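You operate a simulated robot arm through the tools that you are given. There is no shell and no other tool. Be economical: measure what you need, move in short steps, check, and stop when the job is done.

You run a simulated robot arm. Do the job below in one go: nothing can be reset, and whatever is moved stays where it is left.

JOB
Dust the cradled tube, then mark it white at 2, 3 and 4.
Fine: white cloth, back in its place; three marks, no more; pen back in its well; leave the yellow pen, the blue cloth and the other tubes; the tube stays in the cradle.

The check looks at the end state, three seconds after you hand in, the way a careful person would. Anything else that was tipped, shoved, dropped, spilled or broken makes it a failure. Flat cloth is picked up by pressing the open fingertips on it (5 to 10 N) and closing them slowly along it; thin cloth reads only 2 to 8 mm in the jaws.

ROBOT AND FRAMES
A 7-joint arm with a two-finger parallel gripper, fixed in place. Base frame: the origin is at the foot of the arm, x ahead of it, y to its left, z up; the work surface is at about z = 0.8. Lengths are in m, angles in degrees, forces in N, time in s.
Its first joint turns from -166.0 to 166.0 degrees. Payload 4.4 kg.
The TCP is the grasp point between the finger pads, 0.023 m short of the fingertips. In the tool frame z runs along the fingers and y along their closing line. Largest opening 0.094 m; finger width 0.038, thickness 0.01; the body of the gripper, 0.054 by 0.096 m, starts 0.039 m behind the TCP.
Orientation is told as [roll, pitch, yaw] about the base's x, y, z axes, in that order, counted from this pose: with the fingers straight down and closing along the base's y, the tool's x points along the base's -x, its y along +y and its z along -z.

CONTROLS
- The arm moves only by the tool step_arm. Its argument "increments" is text: rows parted by semicolons, each of 7 numbers parted by spaces: the gripper command, from -1 (fully open) to 1 (shut), values between in proportion, then the shift along the tool's x, y, z in cm, then the turn, a rotation vector about the tool's x, y, z in degrees. In form: hand tx ty tz wx wy wz; .... A call has 1 to 20 rows; each row shifts and turns the commanded pose from where the row before left it, along the tool's axes as they then stand. Each row takes 0.2 s and may step no farther than 0.05 m and 8.6 degrees from the row before; otherwise, or with a gripper value out of range, the whole call is refused. A pose out of reach is approached as far as the arm can. The call stops where the force on the tool passes 40 N (or 10 N more than at its start, if that is more) or the arm is blocked; 0.2 s more then pass. The fingers move at their own pace (about 0.072 m/s each) and stop on an object; they squeeze with about 41 N. The grip force told is the motor's: it shows also when the fingers shut on nothing. Time passes only in rows, and 0.2 s behind the last, so rows that do not move let the fingers close. The reply holds the time, the measured pose of the TCP, the force on the tool along the base axes, the opening and the grip force, in the units named above and with some noise, and new pictures: "views" is both (left out), scene, wrist or none.
- Cameras (640 x 400 px; columns grow to the right, rows downward): "scene" is fixed at [0.3977, 0.6486, 1.4509]; the picture's right is [-0.41, -0.91, 0.00], its down [-0.66, 0.29, -0.69] and it looks along [0.63, -0.28, -0.72] (base axes); focal length 334 px, centre (320, 200). "wrist" rides on the gripper at [0.086, 0.016, -0.074] in the tool frame; the picture's right is [-0.18, 0.98, 0.00], its down [-0.58, -0.11, -0.81] and it looks along [-0.79, -0.15, 0.59] (tool axes); focal length 243 px, centre (320, 200). There is no depth. A picture from a camera that has moved, and an enlarged one, comes with that camera's place and axes in the base frame and with its lens.
- zoom(camera, box): a new picture of the part [left, top, right, bottom] of that camera's present view, enlarged. It takes no simulated time.
- close_job(): hands the job in; it is judged then, once.

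Go step by step. Nothing tells you positions but the pictures and the camera data: compare them with the known pose of the tool, close in by small moves and look again before you grip or let go. The budget is 120 turns and 170 pictures, counting those below and the enlarged ones. Unless the task says otherwise, let go and move clear before handing in, and close with one line.

The tools are called after "Request:" as name(argument=value, ...) on one line, values as JSON. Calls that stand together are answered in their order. step_arm: Moves the arm, as the interface text tells. Its arguments: {"type":"object","properties":{"increments":{"type":"string"},"views":{"type":"string","enum":["both","scene","wrist","none"]}},"required":["increments"]} The other tools are called the same way: zoom (camera, box) takes an enlarged picture of a part of a camera's view; close_job () hands the job in.

At the start:

```text
t: 0.0
position: [0.5731, 0.4568, 1.2214]
tcp_rot: [0.0, 0.0, -0.1]
wrist_force: [-0.7, 0.3, 0.2]
grip_width: 0.0941
finger_force: 0.0
```

scene: 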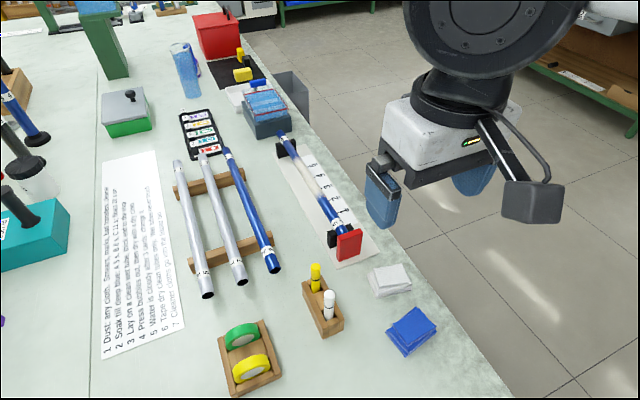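
wrist: 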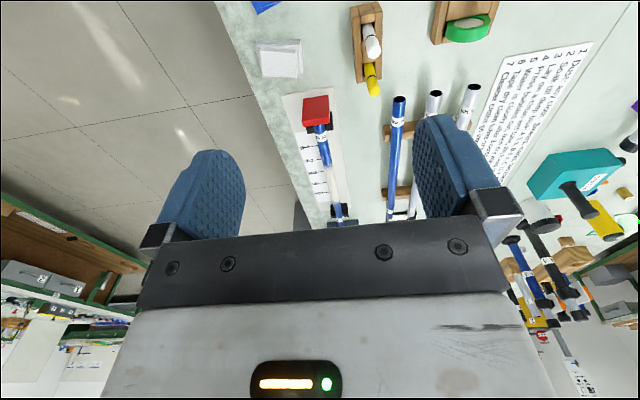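

I see the cradled tube with a scale beside it, a white and a blue cloth, and a pen block with yellow and white pens. I'll zoom in for detail first.

Request:
zoom(camera="scene", box=[260, 120, 400, 270])

Request:
zoom(camera="scene", box=[280, 240, 450, 360])

Request:
zoom(camera="scene", box=[90, 140, 200, 360])

```text
2.67 times, centred on (330, 195) of scene
camera zoom: at [0.3977, 0.6486, 1.4509], right [-0.41, -0.91, 0.0], down [-0.66, 0.29, -0.69], along [0.63, -0.28, -0.72], focal length 891 px, centre (293, 213)
```

zoom: 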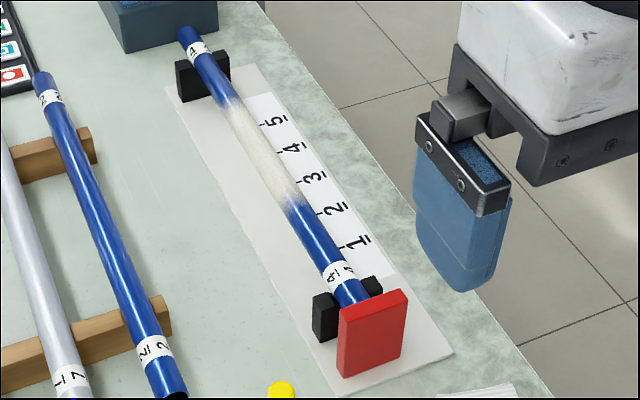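

```text
3.33 times, centred on (365, 300) of scene
camera zoom: at [0.3977, 0.6486, 1.4509], right [-0.41, -0.91, 0.0], down [-0.66, 0.29, -0.69], along [0.63, -0.28, -0.72], focal length 1114 px, centre (170, -133)
```

zoom: 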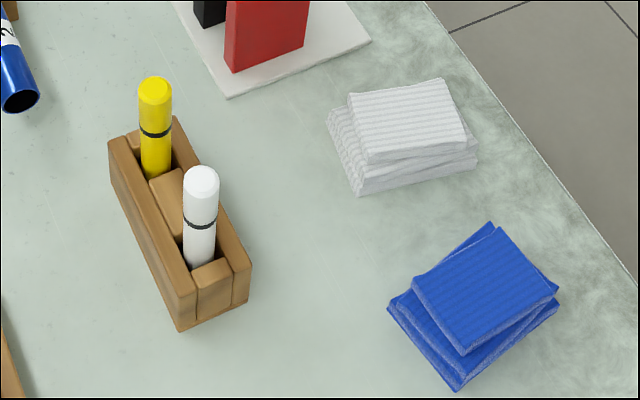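

```text
1.82 times, centred on (145, 250) of scene
camera zoom: at [0.3977, 0.6486, 1.4509], right [-0.41, -0.91, 0.0], down [-0.66, 0.29, -0.69], along [0.63, -0.28, -0.72], focal length 608 px, centre (638, 109)
```

zoom: 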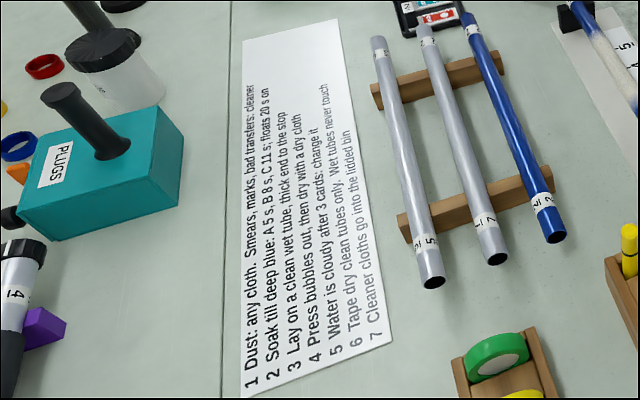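

The tube lies along x at y≈0.405 with scale marks near x≈0.95, 1.0 and 1.05. The white cloth is near (0.68, 0.355). I'll go above the cloth and look closer.

Request:
step_arm(increments="-1 -1.57 -1.47 3.86 0 0 0;-1 -1.57 -1.47 3.86 0 0 0;-1 -1.57 -1.47 3.86 0 0 0;-1 -1.57 -1.47 3.86 0 0 0;-1 -1.57 -1.47 3.86 0 0 0;-1 -1.57 -1.47 3.86 0 0 0;-1 -1.57 -1.47 3.86 0 0 0;-1 0 0 0 0 0 0")

```text
t: 1.8
position: [0.6833, 0.3533, 0.9476]
tcp_rot: [0.0, 0.0, 0.0]
wrist_force: [-0.4, 0.9, 0.0]
grip_width: 0.0941
finger_force: 0.0
camera wrist: at [0.5983, 0.3691, 1.0209], right [0.18, 0.98, 0.0], down [0.58, -0.11, 0.81], along [0.79, -0.15, -0.59], focal length 243 px, centre (320, 200)
```

scene: 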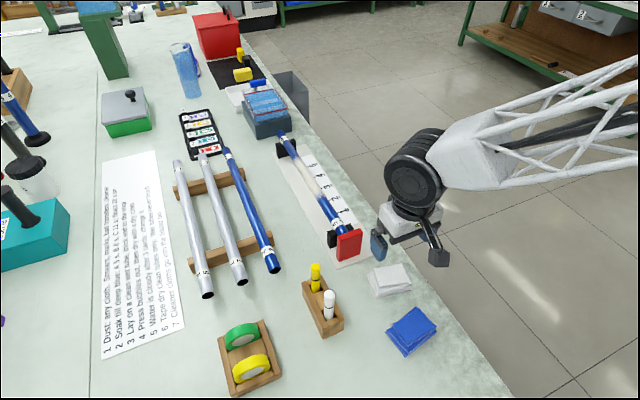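
wrist: 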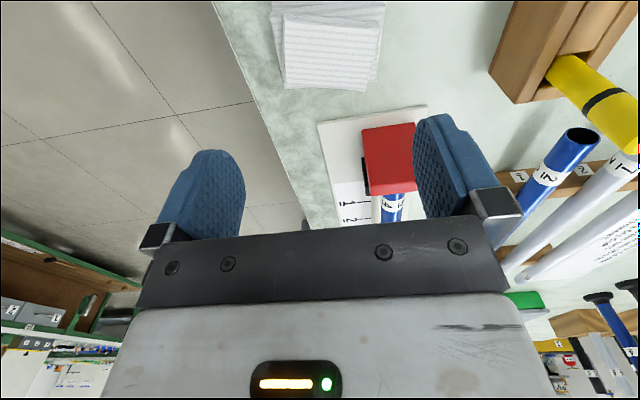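

The cloth centre is about (0.677, 0.358). I'll part the fingers to about 4 cm, centre over it and descend.

Request:
step_arm(increments="0.15 0.3 0.25 3 0 0 0;0.15 0.3 0.25 3 0 0 0;0.15 0 0 2.3 0 0 0;0.15 0 0 0 0 0 0")

```text
t: 2.8
position: [0.6737, 0.3585, 0.8643]
tcp_rot: [0.0, 0.1, 0.0]
wrist_force: [-0.2, -0.5, -0.3]
grip_width: 0.04
finger_force: 0.1
camera wrist: at [0.5896, 0.3742, 0.9387], right [0.18, 0.98, 0.0], down [0.58, -0.11, 0.81], along [0.79, -0.15, -0.59], focal length 243 px, centre (320, 200)
```

scene: 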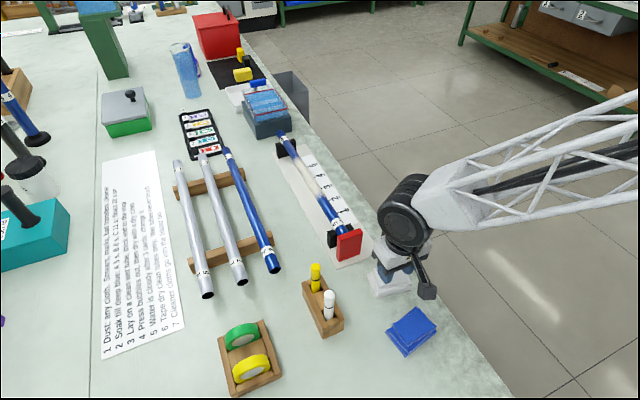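
wrist: 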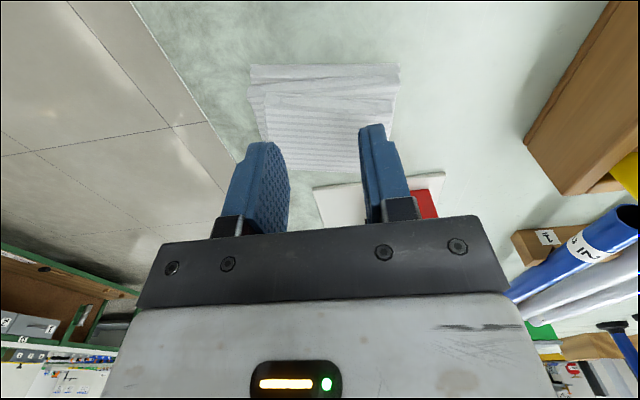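

Centred on the cloth; descending in small steps to feel contact.

Request:
step_arm(increments="0.15 -0.2 0.1 0.5 0 0 0;0.15 0 0 0.5 0 0 0;0.15 0 0 0 0 0 0", views="none")

Request:
step_arm(increments="0.15 0 0 0.5 0 0 0;0.15 0 0 0 0 0 0", views="wrist")

```text
t: 3.6
position: [0.6777, 0.3587, 0.8575]
tcp_rot: [-0.1, -0.1, 0.0]
wrist_force: [-0.3, 0.7, -0.1]
grip_width: 0.0402
finger_force: 0.0
```

```text
t: 4.1
position: [0.6803, 0.3608, 0.8573]
tcp_rot: [0.1, -0.1, 0.1]
wrist_force: [-0.9, 0.6, 10.0]
grip_width: 0.0402
finger_force: 0.1
stopped in row 2: the force on the tool passed its limit (the readings are from after the stop); the commanded pose is now the measured one
camera wrist: at [0.5932, 0.3759, 0.9302], right [0.18, 0.98, 0.0], down [0.58, -0.11, 0.81], along [0.79, -0.15, -0.59], focal length 243 px, centre (320, 200)
```

wrist: 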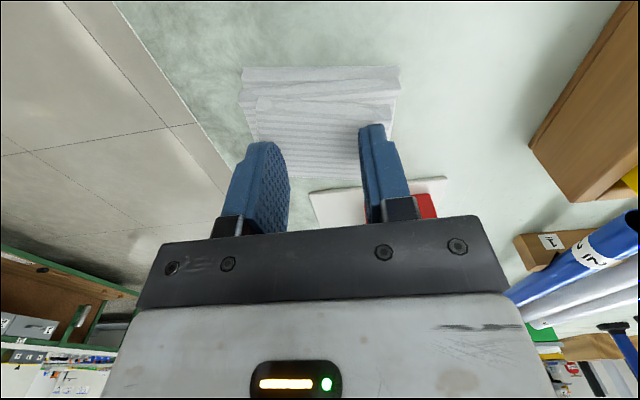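

In contact at about 10 N; now closing slowly along the cloth.

Request:
step_arm(increments="0.25 0 0 0 0 0 0;0.35 0 0 0 0 0 0;0.45 0 0 0 0 0 0;0.55 0 0 0 0 0 0;0.65 0 0 0 0 0 0;0.75 0 0 0 0 0 0;0.85 0 0 0 0 0 0;0.95 0 0 0 0 0 0;1 0 0 0 0 0 0;1 0 0 0 0 0 0")

```text
t: 6.3
position: [0.6783, 0.3602, 0.8552]
tcp_rot: [0.1, -0.2, 0.1]
wrist_force: [2.4, -0.5, 18.1]
grip_width: 0.0001
finger_force: 40.9
camera wrist: at [0.593, 0.3761, 0.93], right [0.18, 0.98, 0.0], down [0.58, -0.11, 0.81], along [0.79, -0.15, -0.59], focal length 243 px, centre (320, 200)
```

scene: 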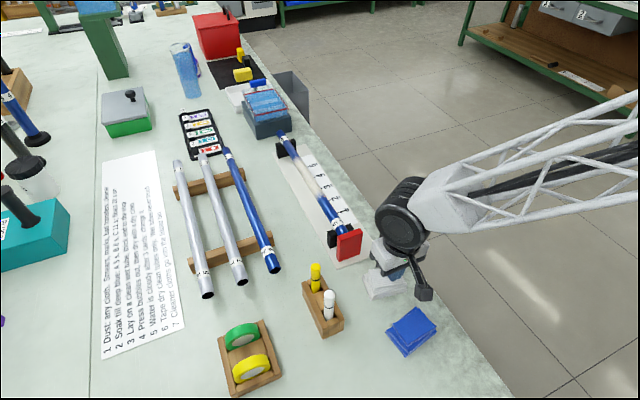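
wrist: 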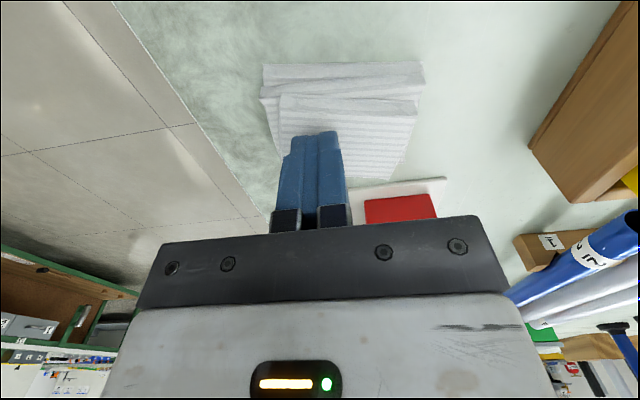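

The fingers shut on nothing, and the pressing force had crept up to 18 N. I'll lift and look at the cloth.

Request:
step_arm(increments="1 0 0 -3 0 0 0;-1 0 0 -4 0 0 0;-1 4 0 -4 0 0 0;-1 0 0 0 0 0 0", views="wrist")

Request:
zoom(camera="scene", box=[345, 250, 445, 310])

Request:
zoom(camera="wrist", box=[230, 0, 430, 120])

```text
refused: row 3 steps farther than a row can; nothing moved
```

```text
6.40 times, centred on (395, 280) of scene
camera zoom: at [0.3977, 0.6486, 1.4509], right [-0.41, -0.91, 0.0], down [-0.66, 0.29, -0.69], along [0.63, -0.28, -0.72], focal length 2139 px, centre (-160, -312)
```

zoom: 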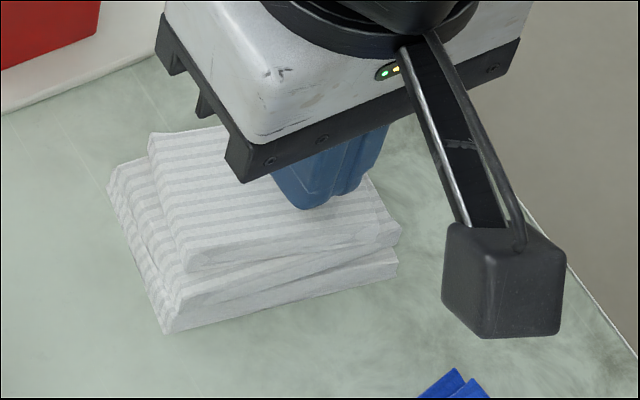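

```text
3.20 times, centred on (330, 60) of wrist
camera zoom: at [0.593, 0.3761, 0.93], right [0.18, 0.98, 0.0], down [0.58, -0.11, 0.81], along [0.79, -0.15, -0.59], focal length 776 px, centre (288, 648)
```

zoom: 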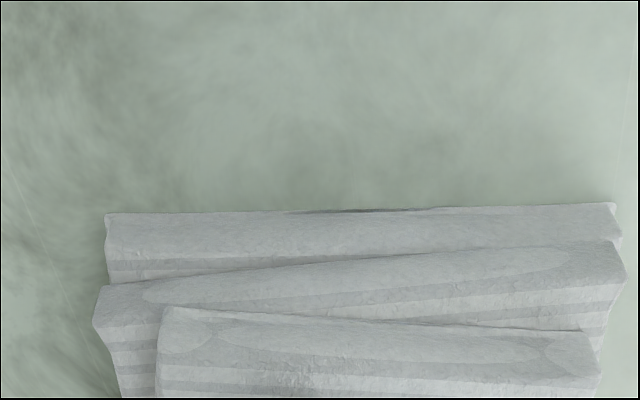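

It is a stack of three folds about 3.3 cm high that behaves as one pad. So it should be gripped by its sides. Lifting to look at it from above.

Request:
step_arm(increments="1 0 0 -3 0 0 0;-1 0 0 -4 0 0 0;-1 3 0 -4 0 0 0;-1 4 0 -2 0 0 0;-1 0 0 0 0 0 0")

Request:
zoom(camera="scene", box=[280, 240, 450, 360])

```text
t: 7.5
position: [0.6074, 0.3591, 0.9871]
tcp_rot: [0.1, -0.1, 0.1]
wrist_force: [-0.3, 0.0, -0.3]
grip_width: 0.0939
finger_force: 0.1
camera wrist: at [0.5209, 0.3763, 1.0605], right [0.18, 0.98, 0.0], down [0.58, -0.11, 0.81], along [0.79, -0.15, -0.59], focal length 243 px, centre (320, 200)
```

scene: 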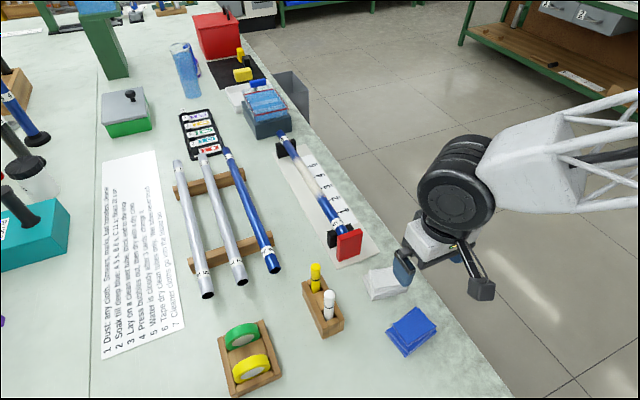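
wrist: 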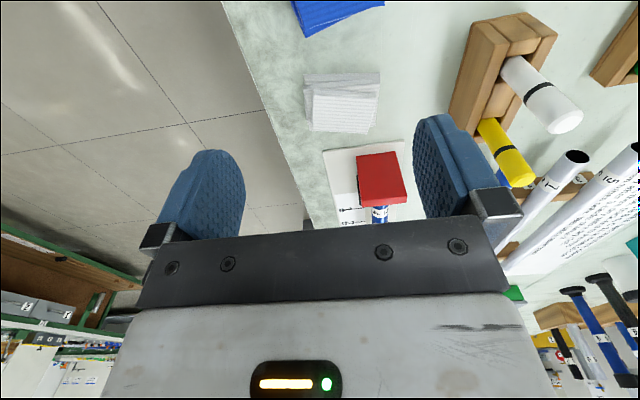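

```text
3.33 times, centred on (365, 300) of scene
camera zoom: at [0.3977, 0.6486, 1.4509], right [-0.41, -0.91, 0.0], down [-0.66, 0.29, -0.69], along [0.63, -0.28, -0.72], focal length 1114 px, centre (170, -133)
```

zoom: 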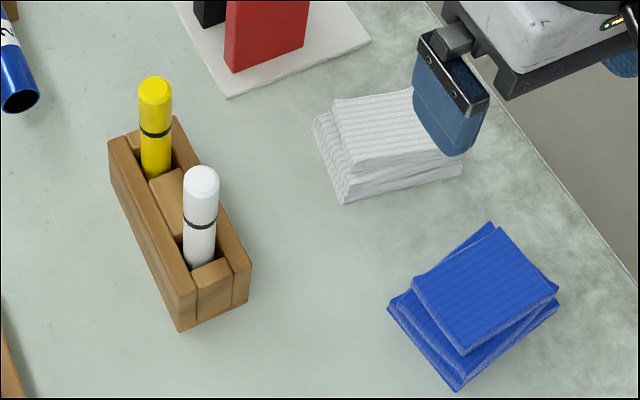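

The pad was nudged about 1.2 cm in +y, which I'll correct when I return it. It now sits near (0.67, 0.373) with its short side along about -16.5°. I'll yaw the gripper +74° to grip the short side.

Request:
step_arm(increments="-1 -3 0.7 0 0 0 0;-1 -3 0.7 0 0 0 0;-1 0 0 0 0 0 -8.2;-1 0 0 0 0 0 -8.2;-1 0 0 0 0 0 -8.2;-1 0 0 0 0 0 -8.2;-1 0 0 0 0 0 -8.2;-1 0 0 0 0 0 -8.2;-1 0 0 0 0 0 -8.2;-1 0 0 0 0 0 -8.2;-1 0 0 0 0 0 -8.2;-1 0 0 0 0 0 0")

```text
t: 10.1
position: [0.6702, 0.3736, 0.9856]
tcp_rot: [0.0, 0.0, 73.9]
wrist_force: [-1.0, 0.3, 0.3]
grip_width: 0.0942
finger_force: 0.1
camera wrist: at [0.6304, 0.2948, 1.0596], right [-0.89, 0.45, 0.0], down [0.26, 0.53, 0.81], along [0.36, 0.72, -0.59], focal length 243 px, centre (320, 200)
```

scene: 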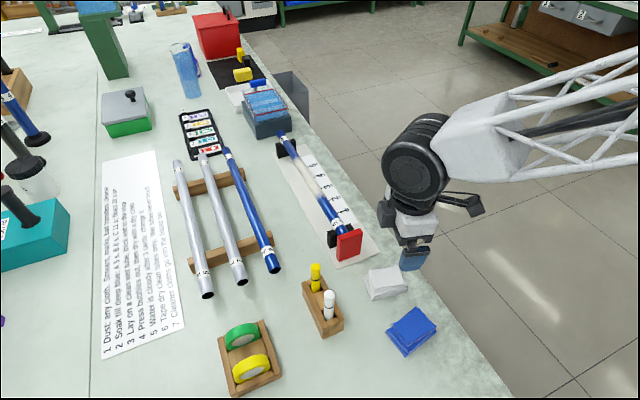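
wrist: 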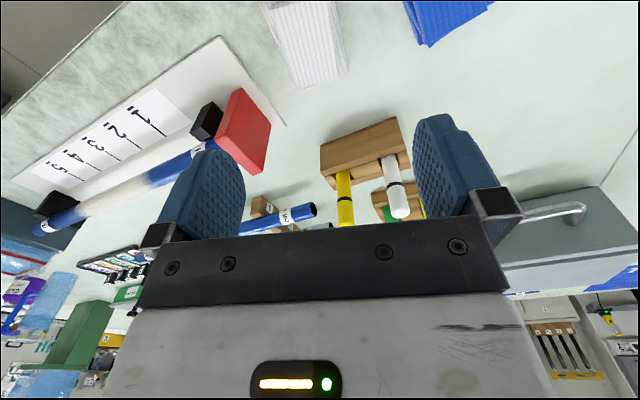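

Aligned with the pad. Descending partway with a 0.5 cm correction.

Request:
step_arm(increments="-1 0 -0.5 4 0 0 0;-1 0 0 4.5 0 0 0;-1 0 0 0 0 0 0")

Request:
zoom(camera="scene", box=[325, 220, 445, 310])

```text
t: 10.9
position: [0.6749, 0.3718, 0.9013]
tcp_rot: [-0.1, -0.1, 73.9]
wrist_force: [0.3, -0.9, -0.5]
grip_width: 0.094
finger_force: 0.0
camera wrist: at [0.6356, 0.2928, 0.9744], right [-0.89, 0.45, 0.0], down [0.26, 0.53, 0.81], along [0.36, 0.72, -0.59], focal length 243 px, centre (320, 200)
```

scene: 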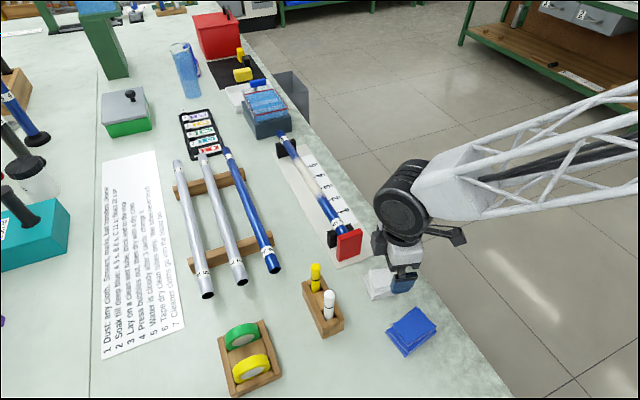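
wrist: 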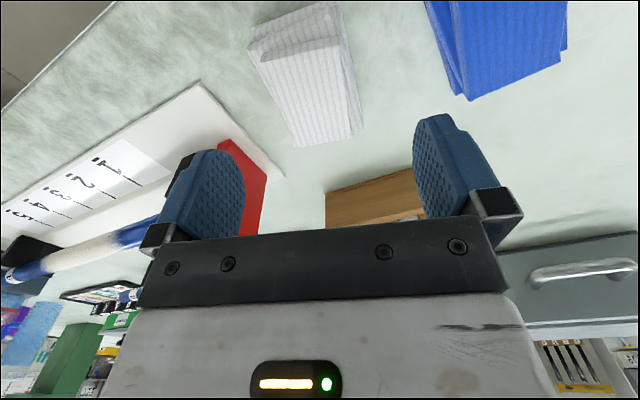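

```text
4.44 times, centred on (385, 265) of scene
camera zoom: at [0.3977, 0.6486, 1.4509], right [-0.41, -0.91, 0.0], down [-0.66, 0.29, -0.69], along [0.63, -0.28, -0.72], focal length 1485 px, centre (31, -89)
```

zoom: 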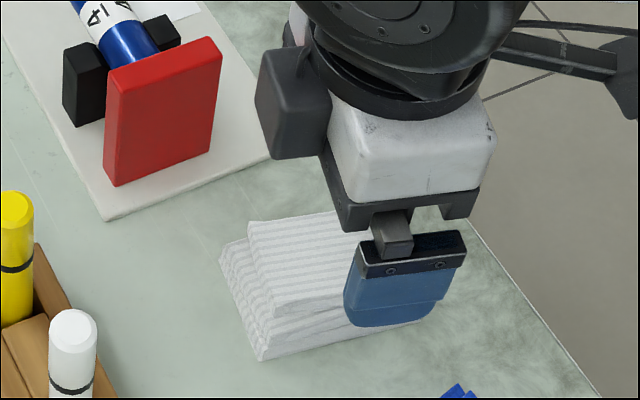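

Centred to within a few millimetres. Descending so the fingertips reach about z=0.813, straddling the pad.

Request:
step_arm(increments="-1 -0.2 -0.3 3 0 0 0;-1 0 0 2 0 0 0;-1 0 0 1.5 0 0 0;-1 0 0 0 0 0 0")

```text
t: 11.9
position: [0.6777, 0.3734, 0.8359]
tcp_rot: [-0.2, -0.1, 73.9]
wrist_force: [0.5, 0.3, -0.4]
grip_width: 0.094
finger_force: 0.0
camera wrist: at [0.6381, 0.2942, 0.9096], right [-0.89, 0.45, 0.0], down [0.26, 0.53, 0.81], along [0.36, 0.72, -0.59], focal length 243 px, centre (320, 200)
```

scene: 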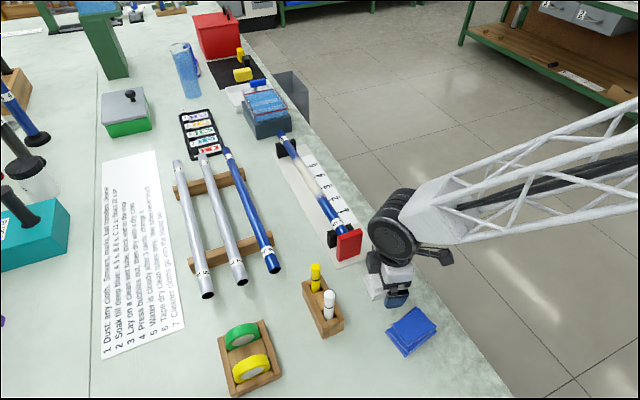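
wrist: 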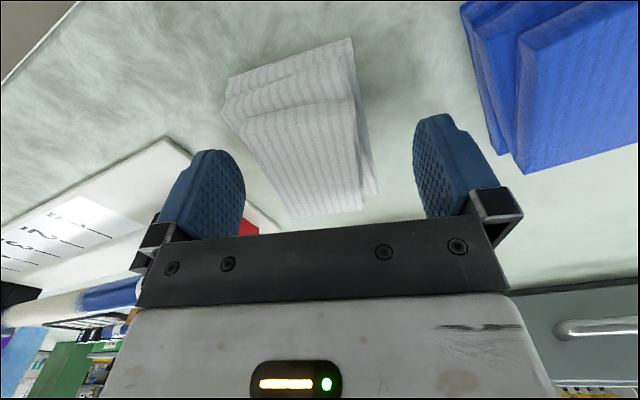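

The pad is about 0.6 cm off toward the left finger. I'll correct that and close slowly.

Request:
step_arm(increments="-1 0 -0.6 0 0 0 0;-0.6 0 0 0 0 0 0;-0.4 0 0 0 0 0 0;-0.2 0 0 0 0 0 0;0 0 0 0 0 0 0;0.2 0 0 0 0 0 0;0.4 0 0 0 0 0 0;0.4 0 0 0 0 0 0")

```text
t: 13.7
position: [0.6828, 0.3713, 0.8359]
tcp_rot: [-0.1, -0.1, 73.9]
wrist_force: [0.4, 0.6, 0.3]
grip_width: 0.0583
finger_force: 41.0
camera wrist: at [0.6436, 0.2926, 0.9095], right [-0.89, 0.45, 0.0], down [0.26, 0.53, 0.81], along [0.36, 0.72, -0.59], focal length 243 px, centre (320, 200)
```

scene: 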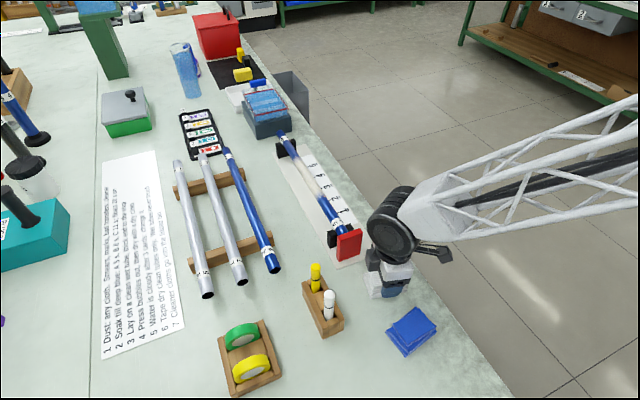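
wrist: 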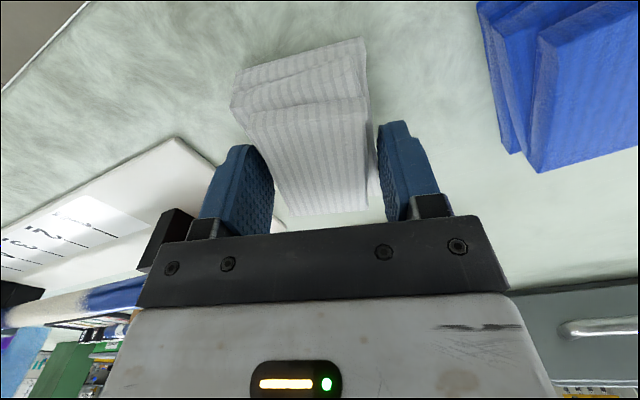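

Gripped at 5.8 cm with 41 N. I'll compare its present place with the original picture so I know where to return it.

Request:
zoom(camera="scene", box=[280, 240, 450, 360])

Request:
step_arm(increments="0.6 0 0 -4 0 0 0;0.6 0 0 -4 0 0 0;0.6 0 0 -4 0 0 0;0.6 0 0 -3 0 0 0;0.6 0 0 0 0 0 0")

```text
3.33 times, centred on (365, 300) of scene
camera zoom: at [0.3977, 0.6486, 1.4509], right [-0.41, -0.91, 0.0], down [-0.66, 0.29, -0.69], along [0.63, -0.28, -0.72], focal length 1114 px, centre (170, -133)
```

zoom: 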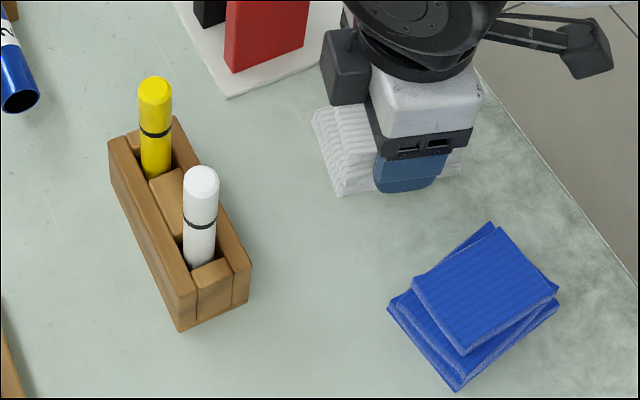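

```text
t: 14.9
position: [0.6832, 0.3696, 0.9841]
tcp_rot: [-0.1, -0.2, 73.8]
wrist_force: [0.0, -0.2, -0.1]
grip_width: 0.0572
finger_force: 41.4
camera wrist: at [0.6442, 0.2925, 1.0576], right [-0.89, 0.45, 0.0], down [0.26, 0.53, 0.81], along [0.36, 0.72, -0.59], focal length 243 px, centre (320, 200)
```

scene: 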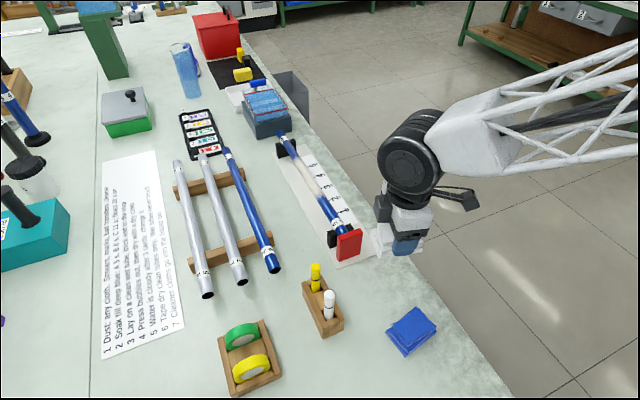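
wrist: 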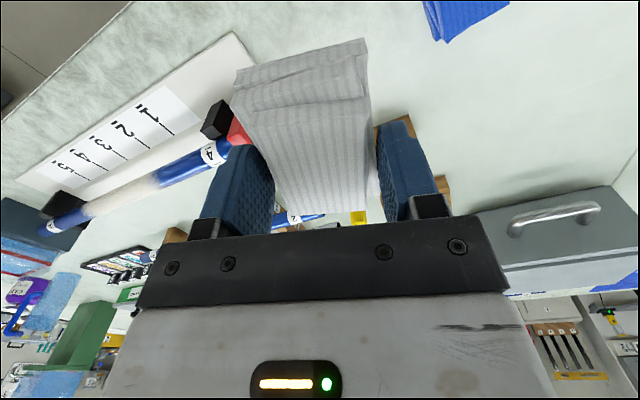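

The cloth is lifted. I noted the return pose as TCP ≈ (0.6795, 0.360, 0.836) at yaw 74. The tube top is near z≈0.855 at y≈0.41. I'll raise and yaw toward 180° so the camera stays on the outer side when I tilt to reach outward.

Request:
step_arm(increments="0.6 0 0 -3 0 0 -8.15;0.6 0 0 -3 0 0 -8.15;0.6 0 0 0 0 0 -8.15;0.6 0 0 0 0 0 -8.15;0.6 0 0 0 0 0 -8.15;0.6 0 0 0 0 0 -8.15;0.6 0 0 0 0 0 -8.15;0.6 0 0 0 0 0 -8.15;0.6 0 0 0 0 0 -8.15;0.6 0 0 0 0 0 -8.15;0.6 0 0 0 0 0 -8.15;0.6 0 0 0 0 0 -8.15;0.6 0 0 0 0 0 -8.15;0.6 0 0 0 0 0 0", views="scene")

```text
t: 17.9
position: [0.6827, 0.372, 1.0463]
tcp_rot: [0.0, 0.1, 179.9]
wrist_force: [-0.6, -0.8, -0.6]
grip_width: 0.0561
finger_force: 41.0
```

scene: 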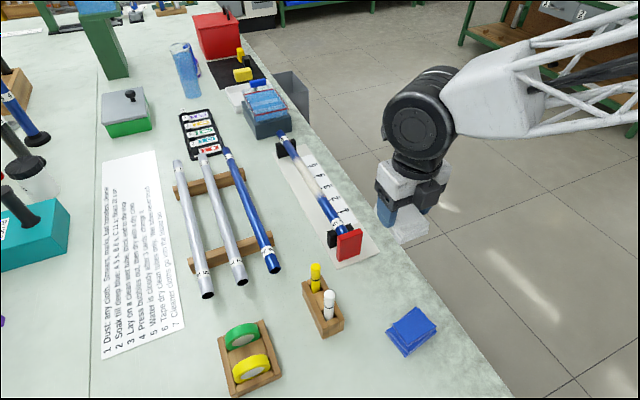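

Yaw 180 is reached. Next I move toward the tube at safe height and tilt the fingers outward 40°.

Request:
step_arm(increments="0.6 4.25 -0.95 -0.5 0 0 0;0.6 4.25 -0.95 -0.5 0 0 0;0.6 4.25 -0.95 0 0 0 0;0.6 4.25 -0.95 0 0 0 0;0.6 0 0 0 0 8 0;0.6 0 0 0 0 8 0;0.6 0 0 0 0 8 0;0.6 0 0 0 0 8 0;0.6 0 0 0 0 8 0;0.6 0 0 0 0 0 0")

```text
t: 20.1
position: [0.8515, 0.4093, 1.0556]
tcp_rot: [-0.1, 40.2, 179.7]
wrist_force: [0.1, 0.2, -0.9]
grip_width: 0.0558
finger_force: 40.7
camera wrist: at [0.871, 0.3931, 1.1679], right [-0.14, -0.98, -0.12], down [-0.96, 0.11, 0.24], along [-0.22, 0.15, -0.96], focal length 243 px, centre (320, 200)
```

scene: 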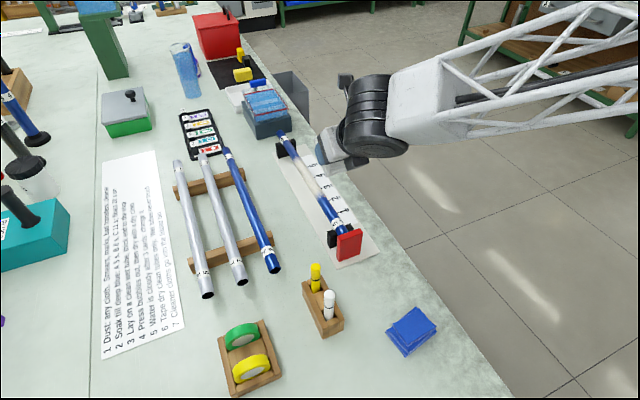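
wrist: 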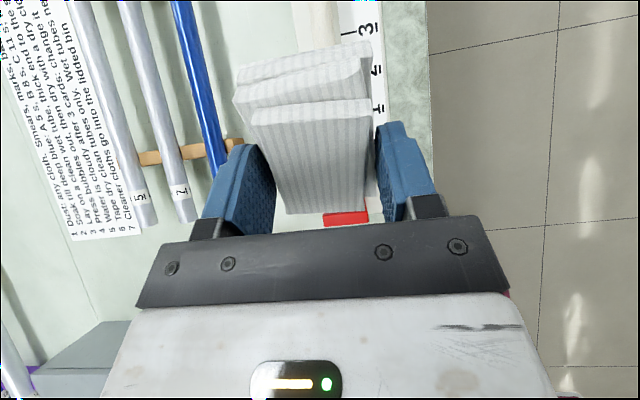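

The outward tilt works and the wrist camera looks straight down at the tube. Next is a reach test toward x≈1.10 at z≈0.98, still above the tube.

Request:
step_arm(increments="0.6 2.39 0 3.63 0 0 0;0.6 2.39 0 3.63 0 0 0;0.6 2.39 0 3.63 0 0 0;0.6 2.39 0 3.63 0 0 0;0.6 2.39 0 3.63 0 0 0;0.6 2.39 0 3.63 0 0 0;0.6 0 0 0 0 0 0")

```text
t: 21.7
position: [1.1027, 0.4102, 0.9788]
tcp_rot: [-0.1, 40.3, 179.8]
wrist_force: [0.1, -0.7, -0.8]
grip_width: 0.0559
finger_force: 40.3
camera wrist: at [1.1212, 0.3951, 1.0905], right [-0.14, -0.98, -0.12], down [-0.96, 0.11, 0.24], along [-0.22, 0.15, -0.96], focal length 243 px, centre (320, 200)
```

scene: 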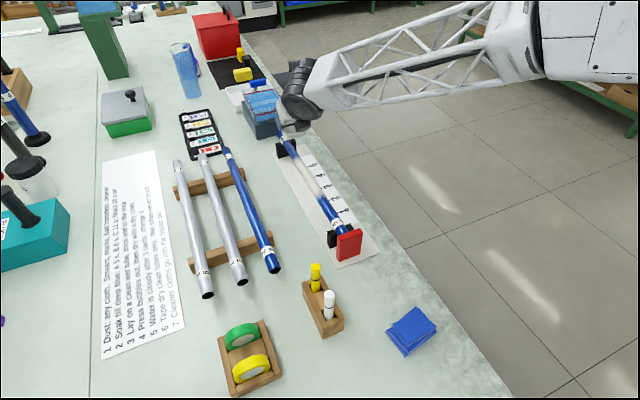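
wrist: 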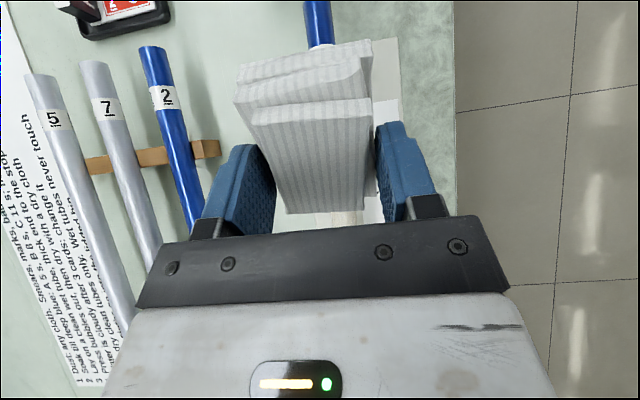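

Reach is fine. Moving to x≈1.12 and descending to just above the tube.

Request:
step_arm(increments="0.6 -0.84 0 2.56 0 0 0;0.6 -0.84 0 2.56 0 0 0;0.6 0 0 0 0 0 0")

Request:
zoom(camera="scene", box=[240, 60, 360, 180])

```text
t: 22.5
position: [1.1212, 0.4109, 0.9316]
tcp_rot: [0.0, 40.2, 179.7]
wrist_force: [-0.5, 0.2, -0.6]
grip_width: 0.0561
finger_force: 40.7
camera wrist: at [1.1394, 0.3937, 1.0425], right [-0.14, -0.98, -0.12], down [-0.96, 0.11, 0.24], along [-0.22, 0.15, -0.96], focal length 243 px, centre (320, 200)
```

scene: 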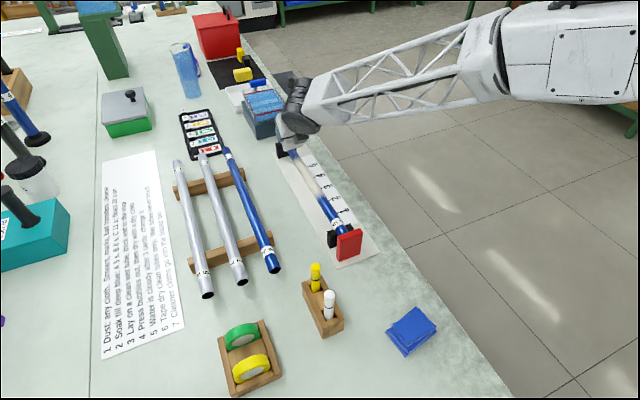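
wrist: 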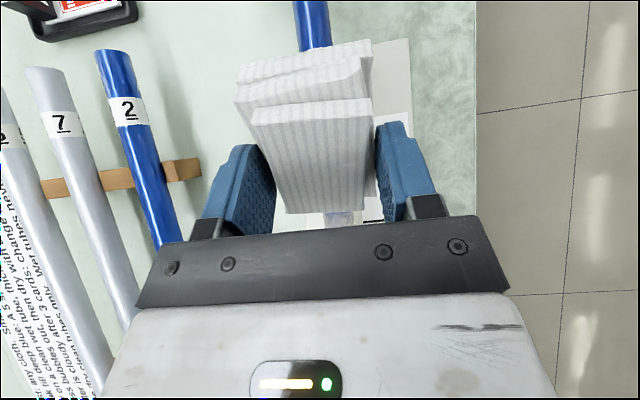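

```text
3.33 times, centred on (300, 120) of scene
camera zoom: at [0.3977, 0.6486, 1.4509], right [-0.41, -0.91, 0.0], down [-0.66, 0.29, -0.69], along [0.63, -0.28, -0.72], focal length 1114 px, centre (387, 467)
```

zoom: 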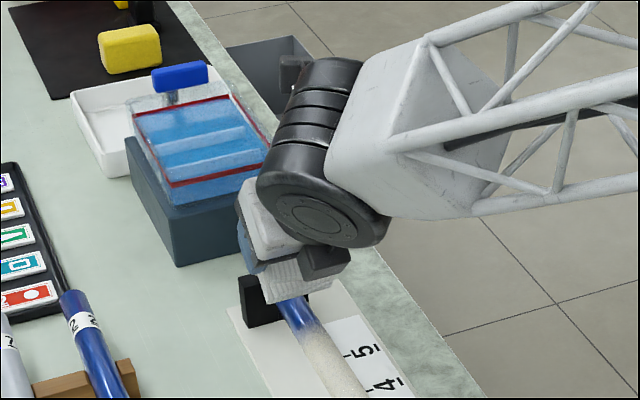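

Just above the far end of the dust. Descending slowly to contact.

Request:
step_arm(increments="0.6 -0.32 0 0.38 0 0 0;0.6 -0.32 0 0.38 0 0 0;0.6 -0.32 0 0.38 0 0 0;0.6 0 0 0 0 0 0", views="none")

Request:
step_arm(increments="0.6 -0.16 0 0.19 0 0 0;0.6 -0.16 0 0.19 0 0 0;0.6 0 0 0 0 0 0", views="none")

```text
t: 23.5
position: [1.1216, 0.4091, 0.9185]
tcp_rot: [-0.2, 40.2, 179.7]
wrist_force: [-0.4, 0.3, 5.1]
grip_width: 0.0558
finger_force: 41.2
```

```text
t: 24.3
position: [1.1231, 0.408, 0.917]
tcp_rot: [-0.2, 40.4, 179.6]
wrist_force: [0.4, 2.0, 37.2]
grip_width: 0.0557
finger_force: 40.9
```

Contact is at TCP z≈0.919. I'll ease back to about 10 N, then sweep toward the red stop.

Request:
step_arm(increments="0.6 0.22 0 -0.27 0 0 0;0.6 0 0 0 0 0 0;0.6 -1.15 0 -0.965 0 0 0;0.6 -1.15 0 -0.965 0 0 0;0.6 -1.15 0 -0.965 0 0 0;0.6 -1.15 0 -0.965 0 0 0;0.6 0 0 0 0 0 0")

```text
t: 25.9
position: [1.061, 0.4073, 0.9179]
tcp_rot: [-0.1, 40.1, 179.7]
wrist_force: [2.1, -1.6, 29.8]
grip_width: 0.0561
finger_force: 41.4
camera wrist: at [1.0797, 0.3912, 1.0291], right [-0.14, -0.98, -0.12], down [-0.96, 0.11, 0.24], along [-0.22, 0.15, -0.96], focal length 243 px, centre (320, 200)
```

scene: 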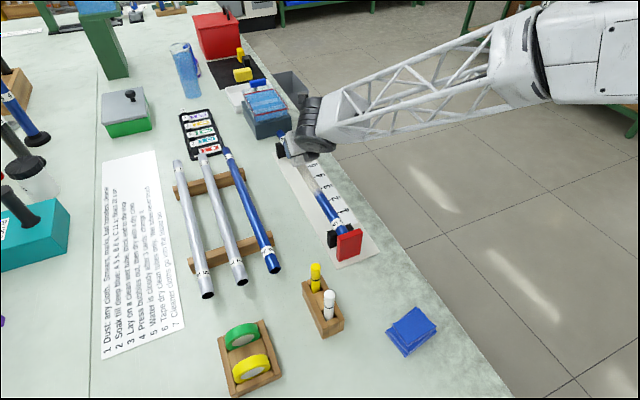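
wrist: 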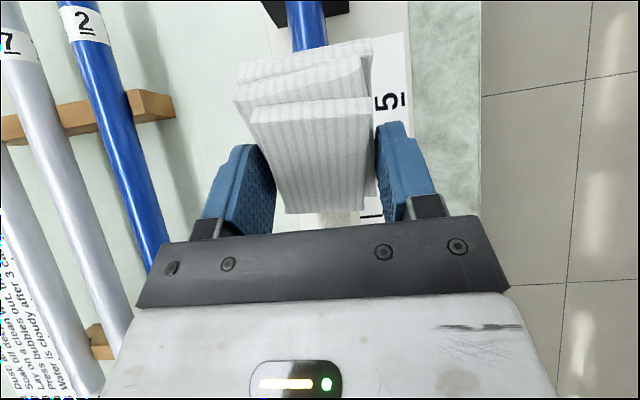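

Force is about 30 N, so I'll ease up slightly and continue the sweep through x≈0.92.

Request:
step_arm(increments="0.6 0.13 0 -0.15 0 0 0;0.6 -1.15 0 -0.965 0 0 0;0.6 -1.15 0 -0.965 0 0 0;0.6 -1.15 0 -0.965 0 0 0;0.6 -1.15 0 -0.965 0 0 0;0.6 -1.15 0 -0.965 0 0 0;0.6 -1.15 0 -0.965 0 0 0;0.6 -1.15 0 -0.965 0 0 0;0.6 -1.15 0 -0.965 0 0 0;0.6 -1.15 0 -0.965 0 0 0;0.6 0 0 0 0 0 0")

Request:
zoom(camera="scene", box=[260, 120, 380, 270])

```text
t: 28.3
position: [0.929, 0.4079, 0.9179]
tcp_rot: [-0.2, 40.2, 179.7]
wrist_force: [1.0, -0.9, 9.2]
grip_width: 0.0556
finger_force: 40.9
camera wrist: at [0.9464, 0.3917, 1.0302], right [-0.14, -0.98, -0.12], down [-0.96, 0.11, 0.24], along [-0.22, 0.15, -0.96], focal length 243 px, centre (320, 200)
```

scene: 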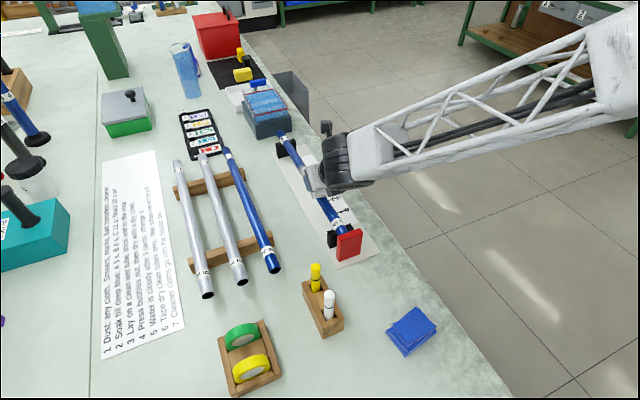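
wrist: 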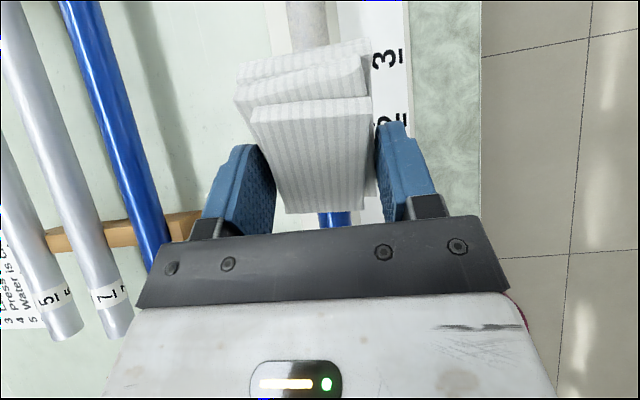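

```text
2.67 times, centred on (320, 195) of scene
camera zoom: at [0.3977, 0.6486, 1.4509], right [-0.41, -0.91, 0.0], down [-0.66, 0.29, -0.69], along [0.63, -0.28, -0.72], focal length 891 px, centre (320, 213)
```

zoom: 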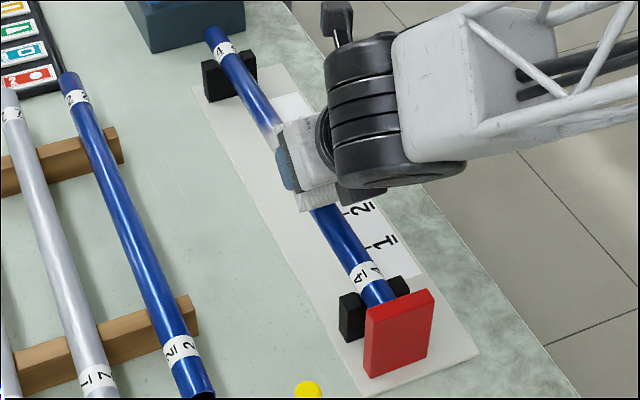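

Some grey still shows past the pad. I'll lift and look at the tube.

Request:
step_arm(increments="0.6 3 0 -3.6 0 0 0;0.6 -2.3 0 -1.9 0 0 0;0.6 -2.3 0 -1.9 0 0 0;0.6 0 0 0 0 0 0", views="wrist")

Request:
zoom(camera="scene", box=[260, 120, 380, 270])

```text
t: 29.3
position: [0.8667, 0.4086, 0.9624]
tcp_rot: [0.0, 40.1, 179.8]
wrist_force: [0.0, -1.0, -0.1]
grip_width: 0.056
finger_force: 40.6
camera wrist: at [0.8857, 0.3927, 1.0747], right [-0.14, -0.98, -0.12], down [-0.96, 0.11, 0.24], along [-0.22, 0.15, -0.96], focal length 243 px, centre (320, 200)
```

wrist: 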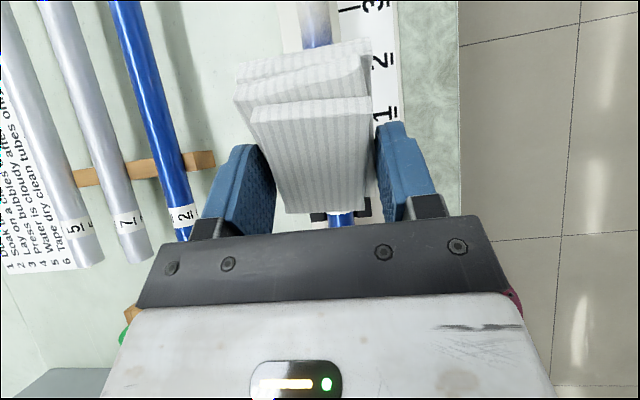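

```text
2.67 times, centred on (320, 195) of scene
camera zoom: at [0.3977, 0.6486, 1.4509], right [-0.41, -0.91, 0.0], down [-0.66, 0.29, -0.69], along [0.63, -0.28, -0.72], focal length 891 px, centre (320, 213)
```

zoom: 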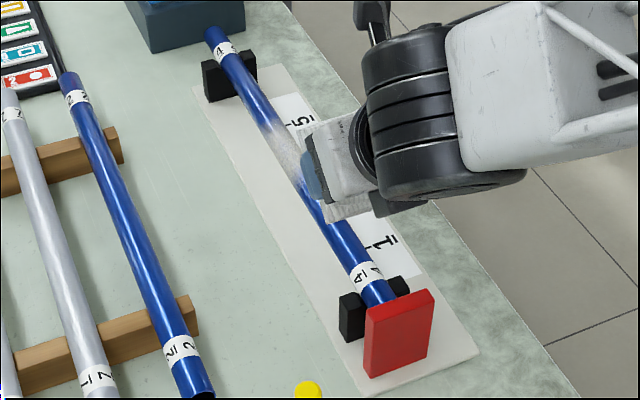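

Dust remains around x 0.97–1.05, and the pass is clearly removing it. I'll do another pass.

Request:
step_arm(increments="0.6 3.29 0 2.76 0 0 0;0.6 3.29 0 2.76 0 0 0;0.6 3.29 0 2.76 0 0 0;0.6 3.29 0 2.76 0 0 0;0.6 3.29 0 2.76 0 0 0;0.6 -1.29 0 1.53 0 0 0;0.6 -1.29 0 1.53 0 0 0;0.6 -0.35 0 0.42 0 0 0;0.6 0 0 0 0 0 0", views="none")

Request:
step_arm(increments="0.6 -0.77 0 -0.643 0 0 0;0.6 -0.77 0 -0.643 0 0 0;0.6 -0.77 0 -0.643 0 0 0;0.6 -0.77 0 -0.643 0 0 0;0.6 -0.77 0 -0.643 0 0 0;0.6 -0.77 0 -0.643 0 0 0;0.6 0 0 0 0 0 0", views="none")

```text
t: 31.3
position: [1.0831, 0.4105, 0.9209]
tcp_rot: [-0.1, 40.3, 179.7]
wrist_force: [-0.4, -0.3, -1.4]
grip_width: 0.0558
finger_force: 41.1
```

```text
t: 32.9
position: [1.0216, 0.4091, 0.9202]
tcp_rot: [-0.1, 40.2, 179.7]
wrist_force: [-0.3, 0.1, -0.5]
grip_width: 0.0559
finger_force: 41.4
```

That pass wasn't in contact (about 0 N). I'll go back and lower until about 10–15 N.

Request:
step_arm(increments="0.6 2.3 0 1.93 0 0 0;0.6 2.3 0 1.93 0 0 0;0.6 -0.19 0 0.23 0 0 0;0.6 0 0 0 0 0 0", views="none")

Request:
step_arm(increments="0.6 -0.064 0 0.077 0 0 0;0.6 0 0 0 0 0 0", views="none")

```text
t: 33.9
position: [1.0812, 0.4077, 0.9189]
tcp_rot: [-0.2, 40.2, 179.8]
wrist_force: [0.9, 0.6, 2.3]
grip_width: 0.0558
finger_force: 41.2
```

```text
t: 34.5
position: [1.0824, 0.4091, 0.9172]
tcp_rot: [-0.1, 40.3, 179.7]
wrist_force: [1.5, -2.4, 16.0]
grip_width: 0.0557
finger_force: 41.3
```

16 N of contact is good. Sweeping to x≈0.94.

Request:
step_arm(increments="0.6 -0.766 0 -0.643 0 0 0;0.6 -0.766 0 -0.643 0 0 0;0.6 -0.766 0 -0.643 0 0 0;0.6 -0.766 0 -0.643 0 0 0;0.6 -0.766 0 -0.643 0 0 0;0.6 -0.766 0 -0.643 0 0 0;0.6 -0.766 0 -0.643 0 0 0;0.6 -0.766 0 -0.643 0 0 0;0.6 -0.766 0 -0.643 0 0 0;0.6 -0.766 0 -0.643 0 0 0;0.6 -0.766 0 -0.643 0 0 0;0.6 -0.766 0 -0.643 0 0 0;0.6 -0.766 0 -0.643 0 0 0;0.6 0 0 0 0 0 0", views="wrist")

Request:
zoom(camera="scene", box=[260, 120, 380, 270])

```text
t: 36.2
position: [1.0093, 0.409, 0.9175]
tcp_rot: [-0.2, 40.3, 179.7]
wrist_force: [1.5, 0.9, 3.3]
grip_width: 0.0561
finger_force: 41.4
stopped in row 8: the force on the tool passed its limit (the readings are from after the stop); the commanded pose is now the measured one
camera wrist: at [1.028, 0.3924, 1.0299], right [-0.14, -0.98, -0.12], down [-0.96, 0.11, 0.24], along [-0.22, 0.15, -0.96], focal length 243 px, centre (320, 200)
```

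wrist: 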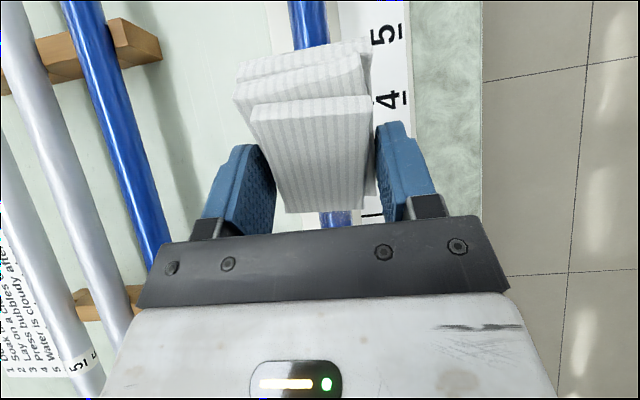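

```text
2.67 times, centred on (320, 195) of scene
camera zoom: at [0.3977, 0.6486, 1.4509], right [-0.41, -0.91, 0.0], down [-0.66, 0.29, -0.69], along [0.63, -0.28, -0.72], focal length 891 px, centre (320, 213)
```

zoom: 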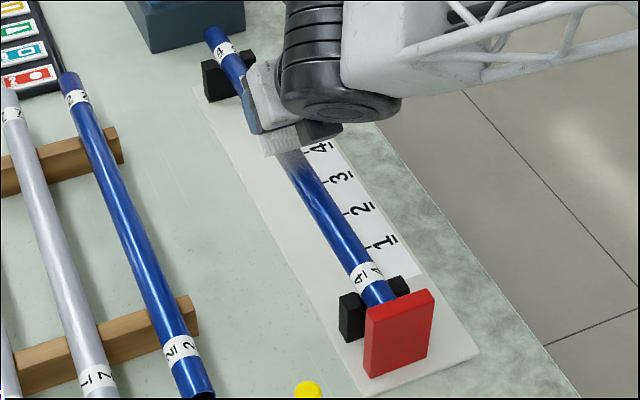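

Nearly clean; only a thin patch remains under the pad. One short extra pass over x 1.05→0.95.

Request:
step_arm(increments="0.6 0.32 0 -0.38 0 0 0;0.6 3.06 0 2.57 0 0 0;0.6 -0.32 0 0.38 0 0 0;0.6 -0.05 0 0.06 0 0 0;0.6 -0.766 0 -0.643 0 0 0;0.6 -0.766 0 -0.643 0 0 0;0.6 -0.766 0 -0.643 0 0 0;0.6 -0.766 0 -0.643 0 0 0;0.6 -0.766 0 -0.643 0 0 0;0.6 -0.766 0 -0.643 0 0 0;0.6 -0.766 0 -0.643 0 0 0;0.6 -0.766 0 -0.643 0 0 0;0.6 -0.766 0 -0.643 0 0 0;0.6 -0.766 0 -0.643 0 0 0;0.6 -0.766 0 -0.643 0 0 0;0.6 0 0 0 0 0 0", views="wrist")

Request:
zoom(camera="scene", box=[260, 120, 380, 270])

```text
t: 38.9
position: [0.967, 0.4091, 0.9185]
tcp_rot: [-0.3, 40.6, 179.6]
wrist_force: [0.7, 0.6, 4.9]
grip_width: 0.0561
finger_force: 41.4
stopped in row 13: the force on the tool passed its limit (the readings are from after the stop); the commanded pose is now the measured one
camera wrist: at [0.9844, 0.3923, 1.03], right [-0.14, -0.98, -0.12], down [-0.97, 0.11, 0.24], along [-0.22, 0.15, -0.96], focal length 243 px, centre (320, 200)
```

wrist: 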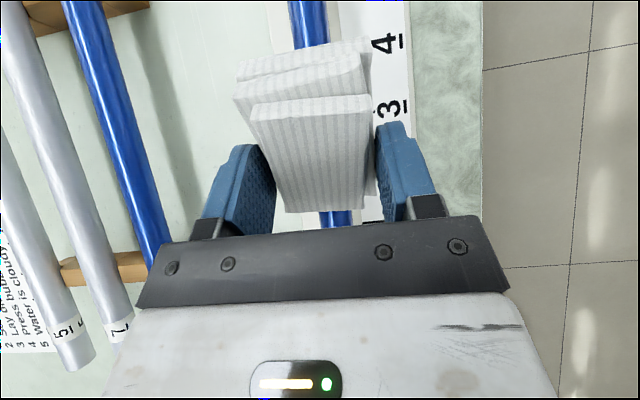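

```text
2.67 times, centred on (320, 195) of scene
camera zoom: at [0.3977, 0.6486, 1.4509], right [-0.41, -0.91, 0.0], down [-0.66, 0.29, -0.69], along [0.63, -0.28, -0.72], focal length 891 px, centre (320, 213)
```

zoom: 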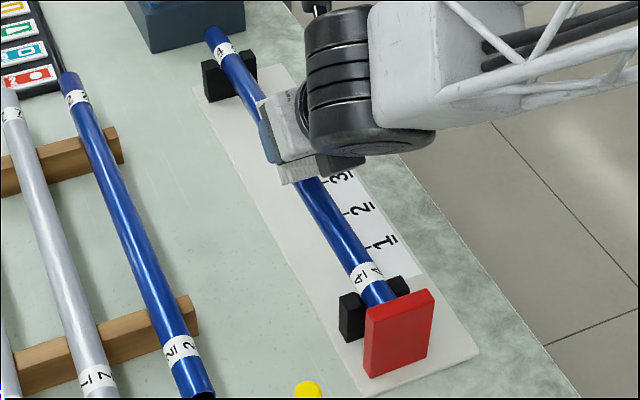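

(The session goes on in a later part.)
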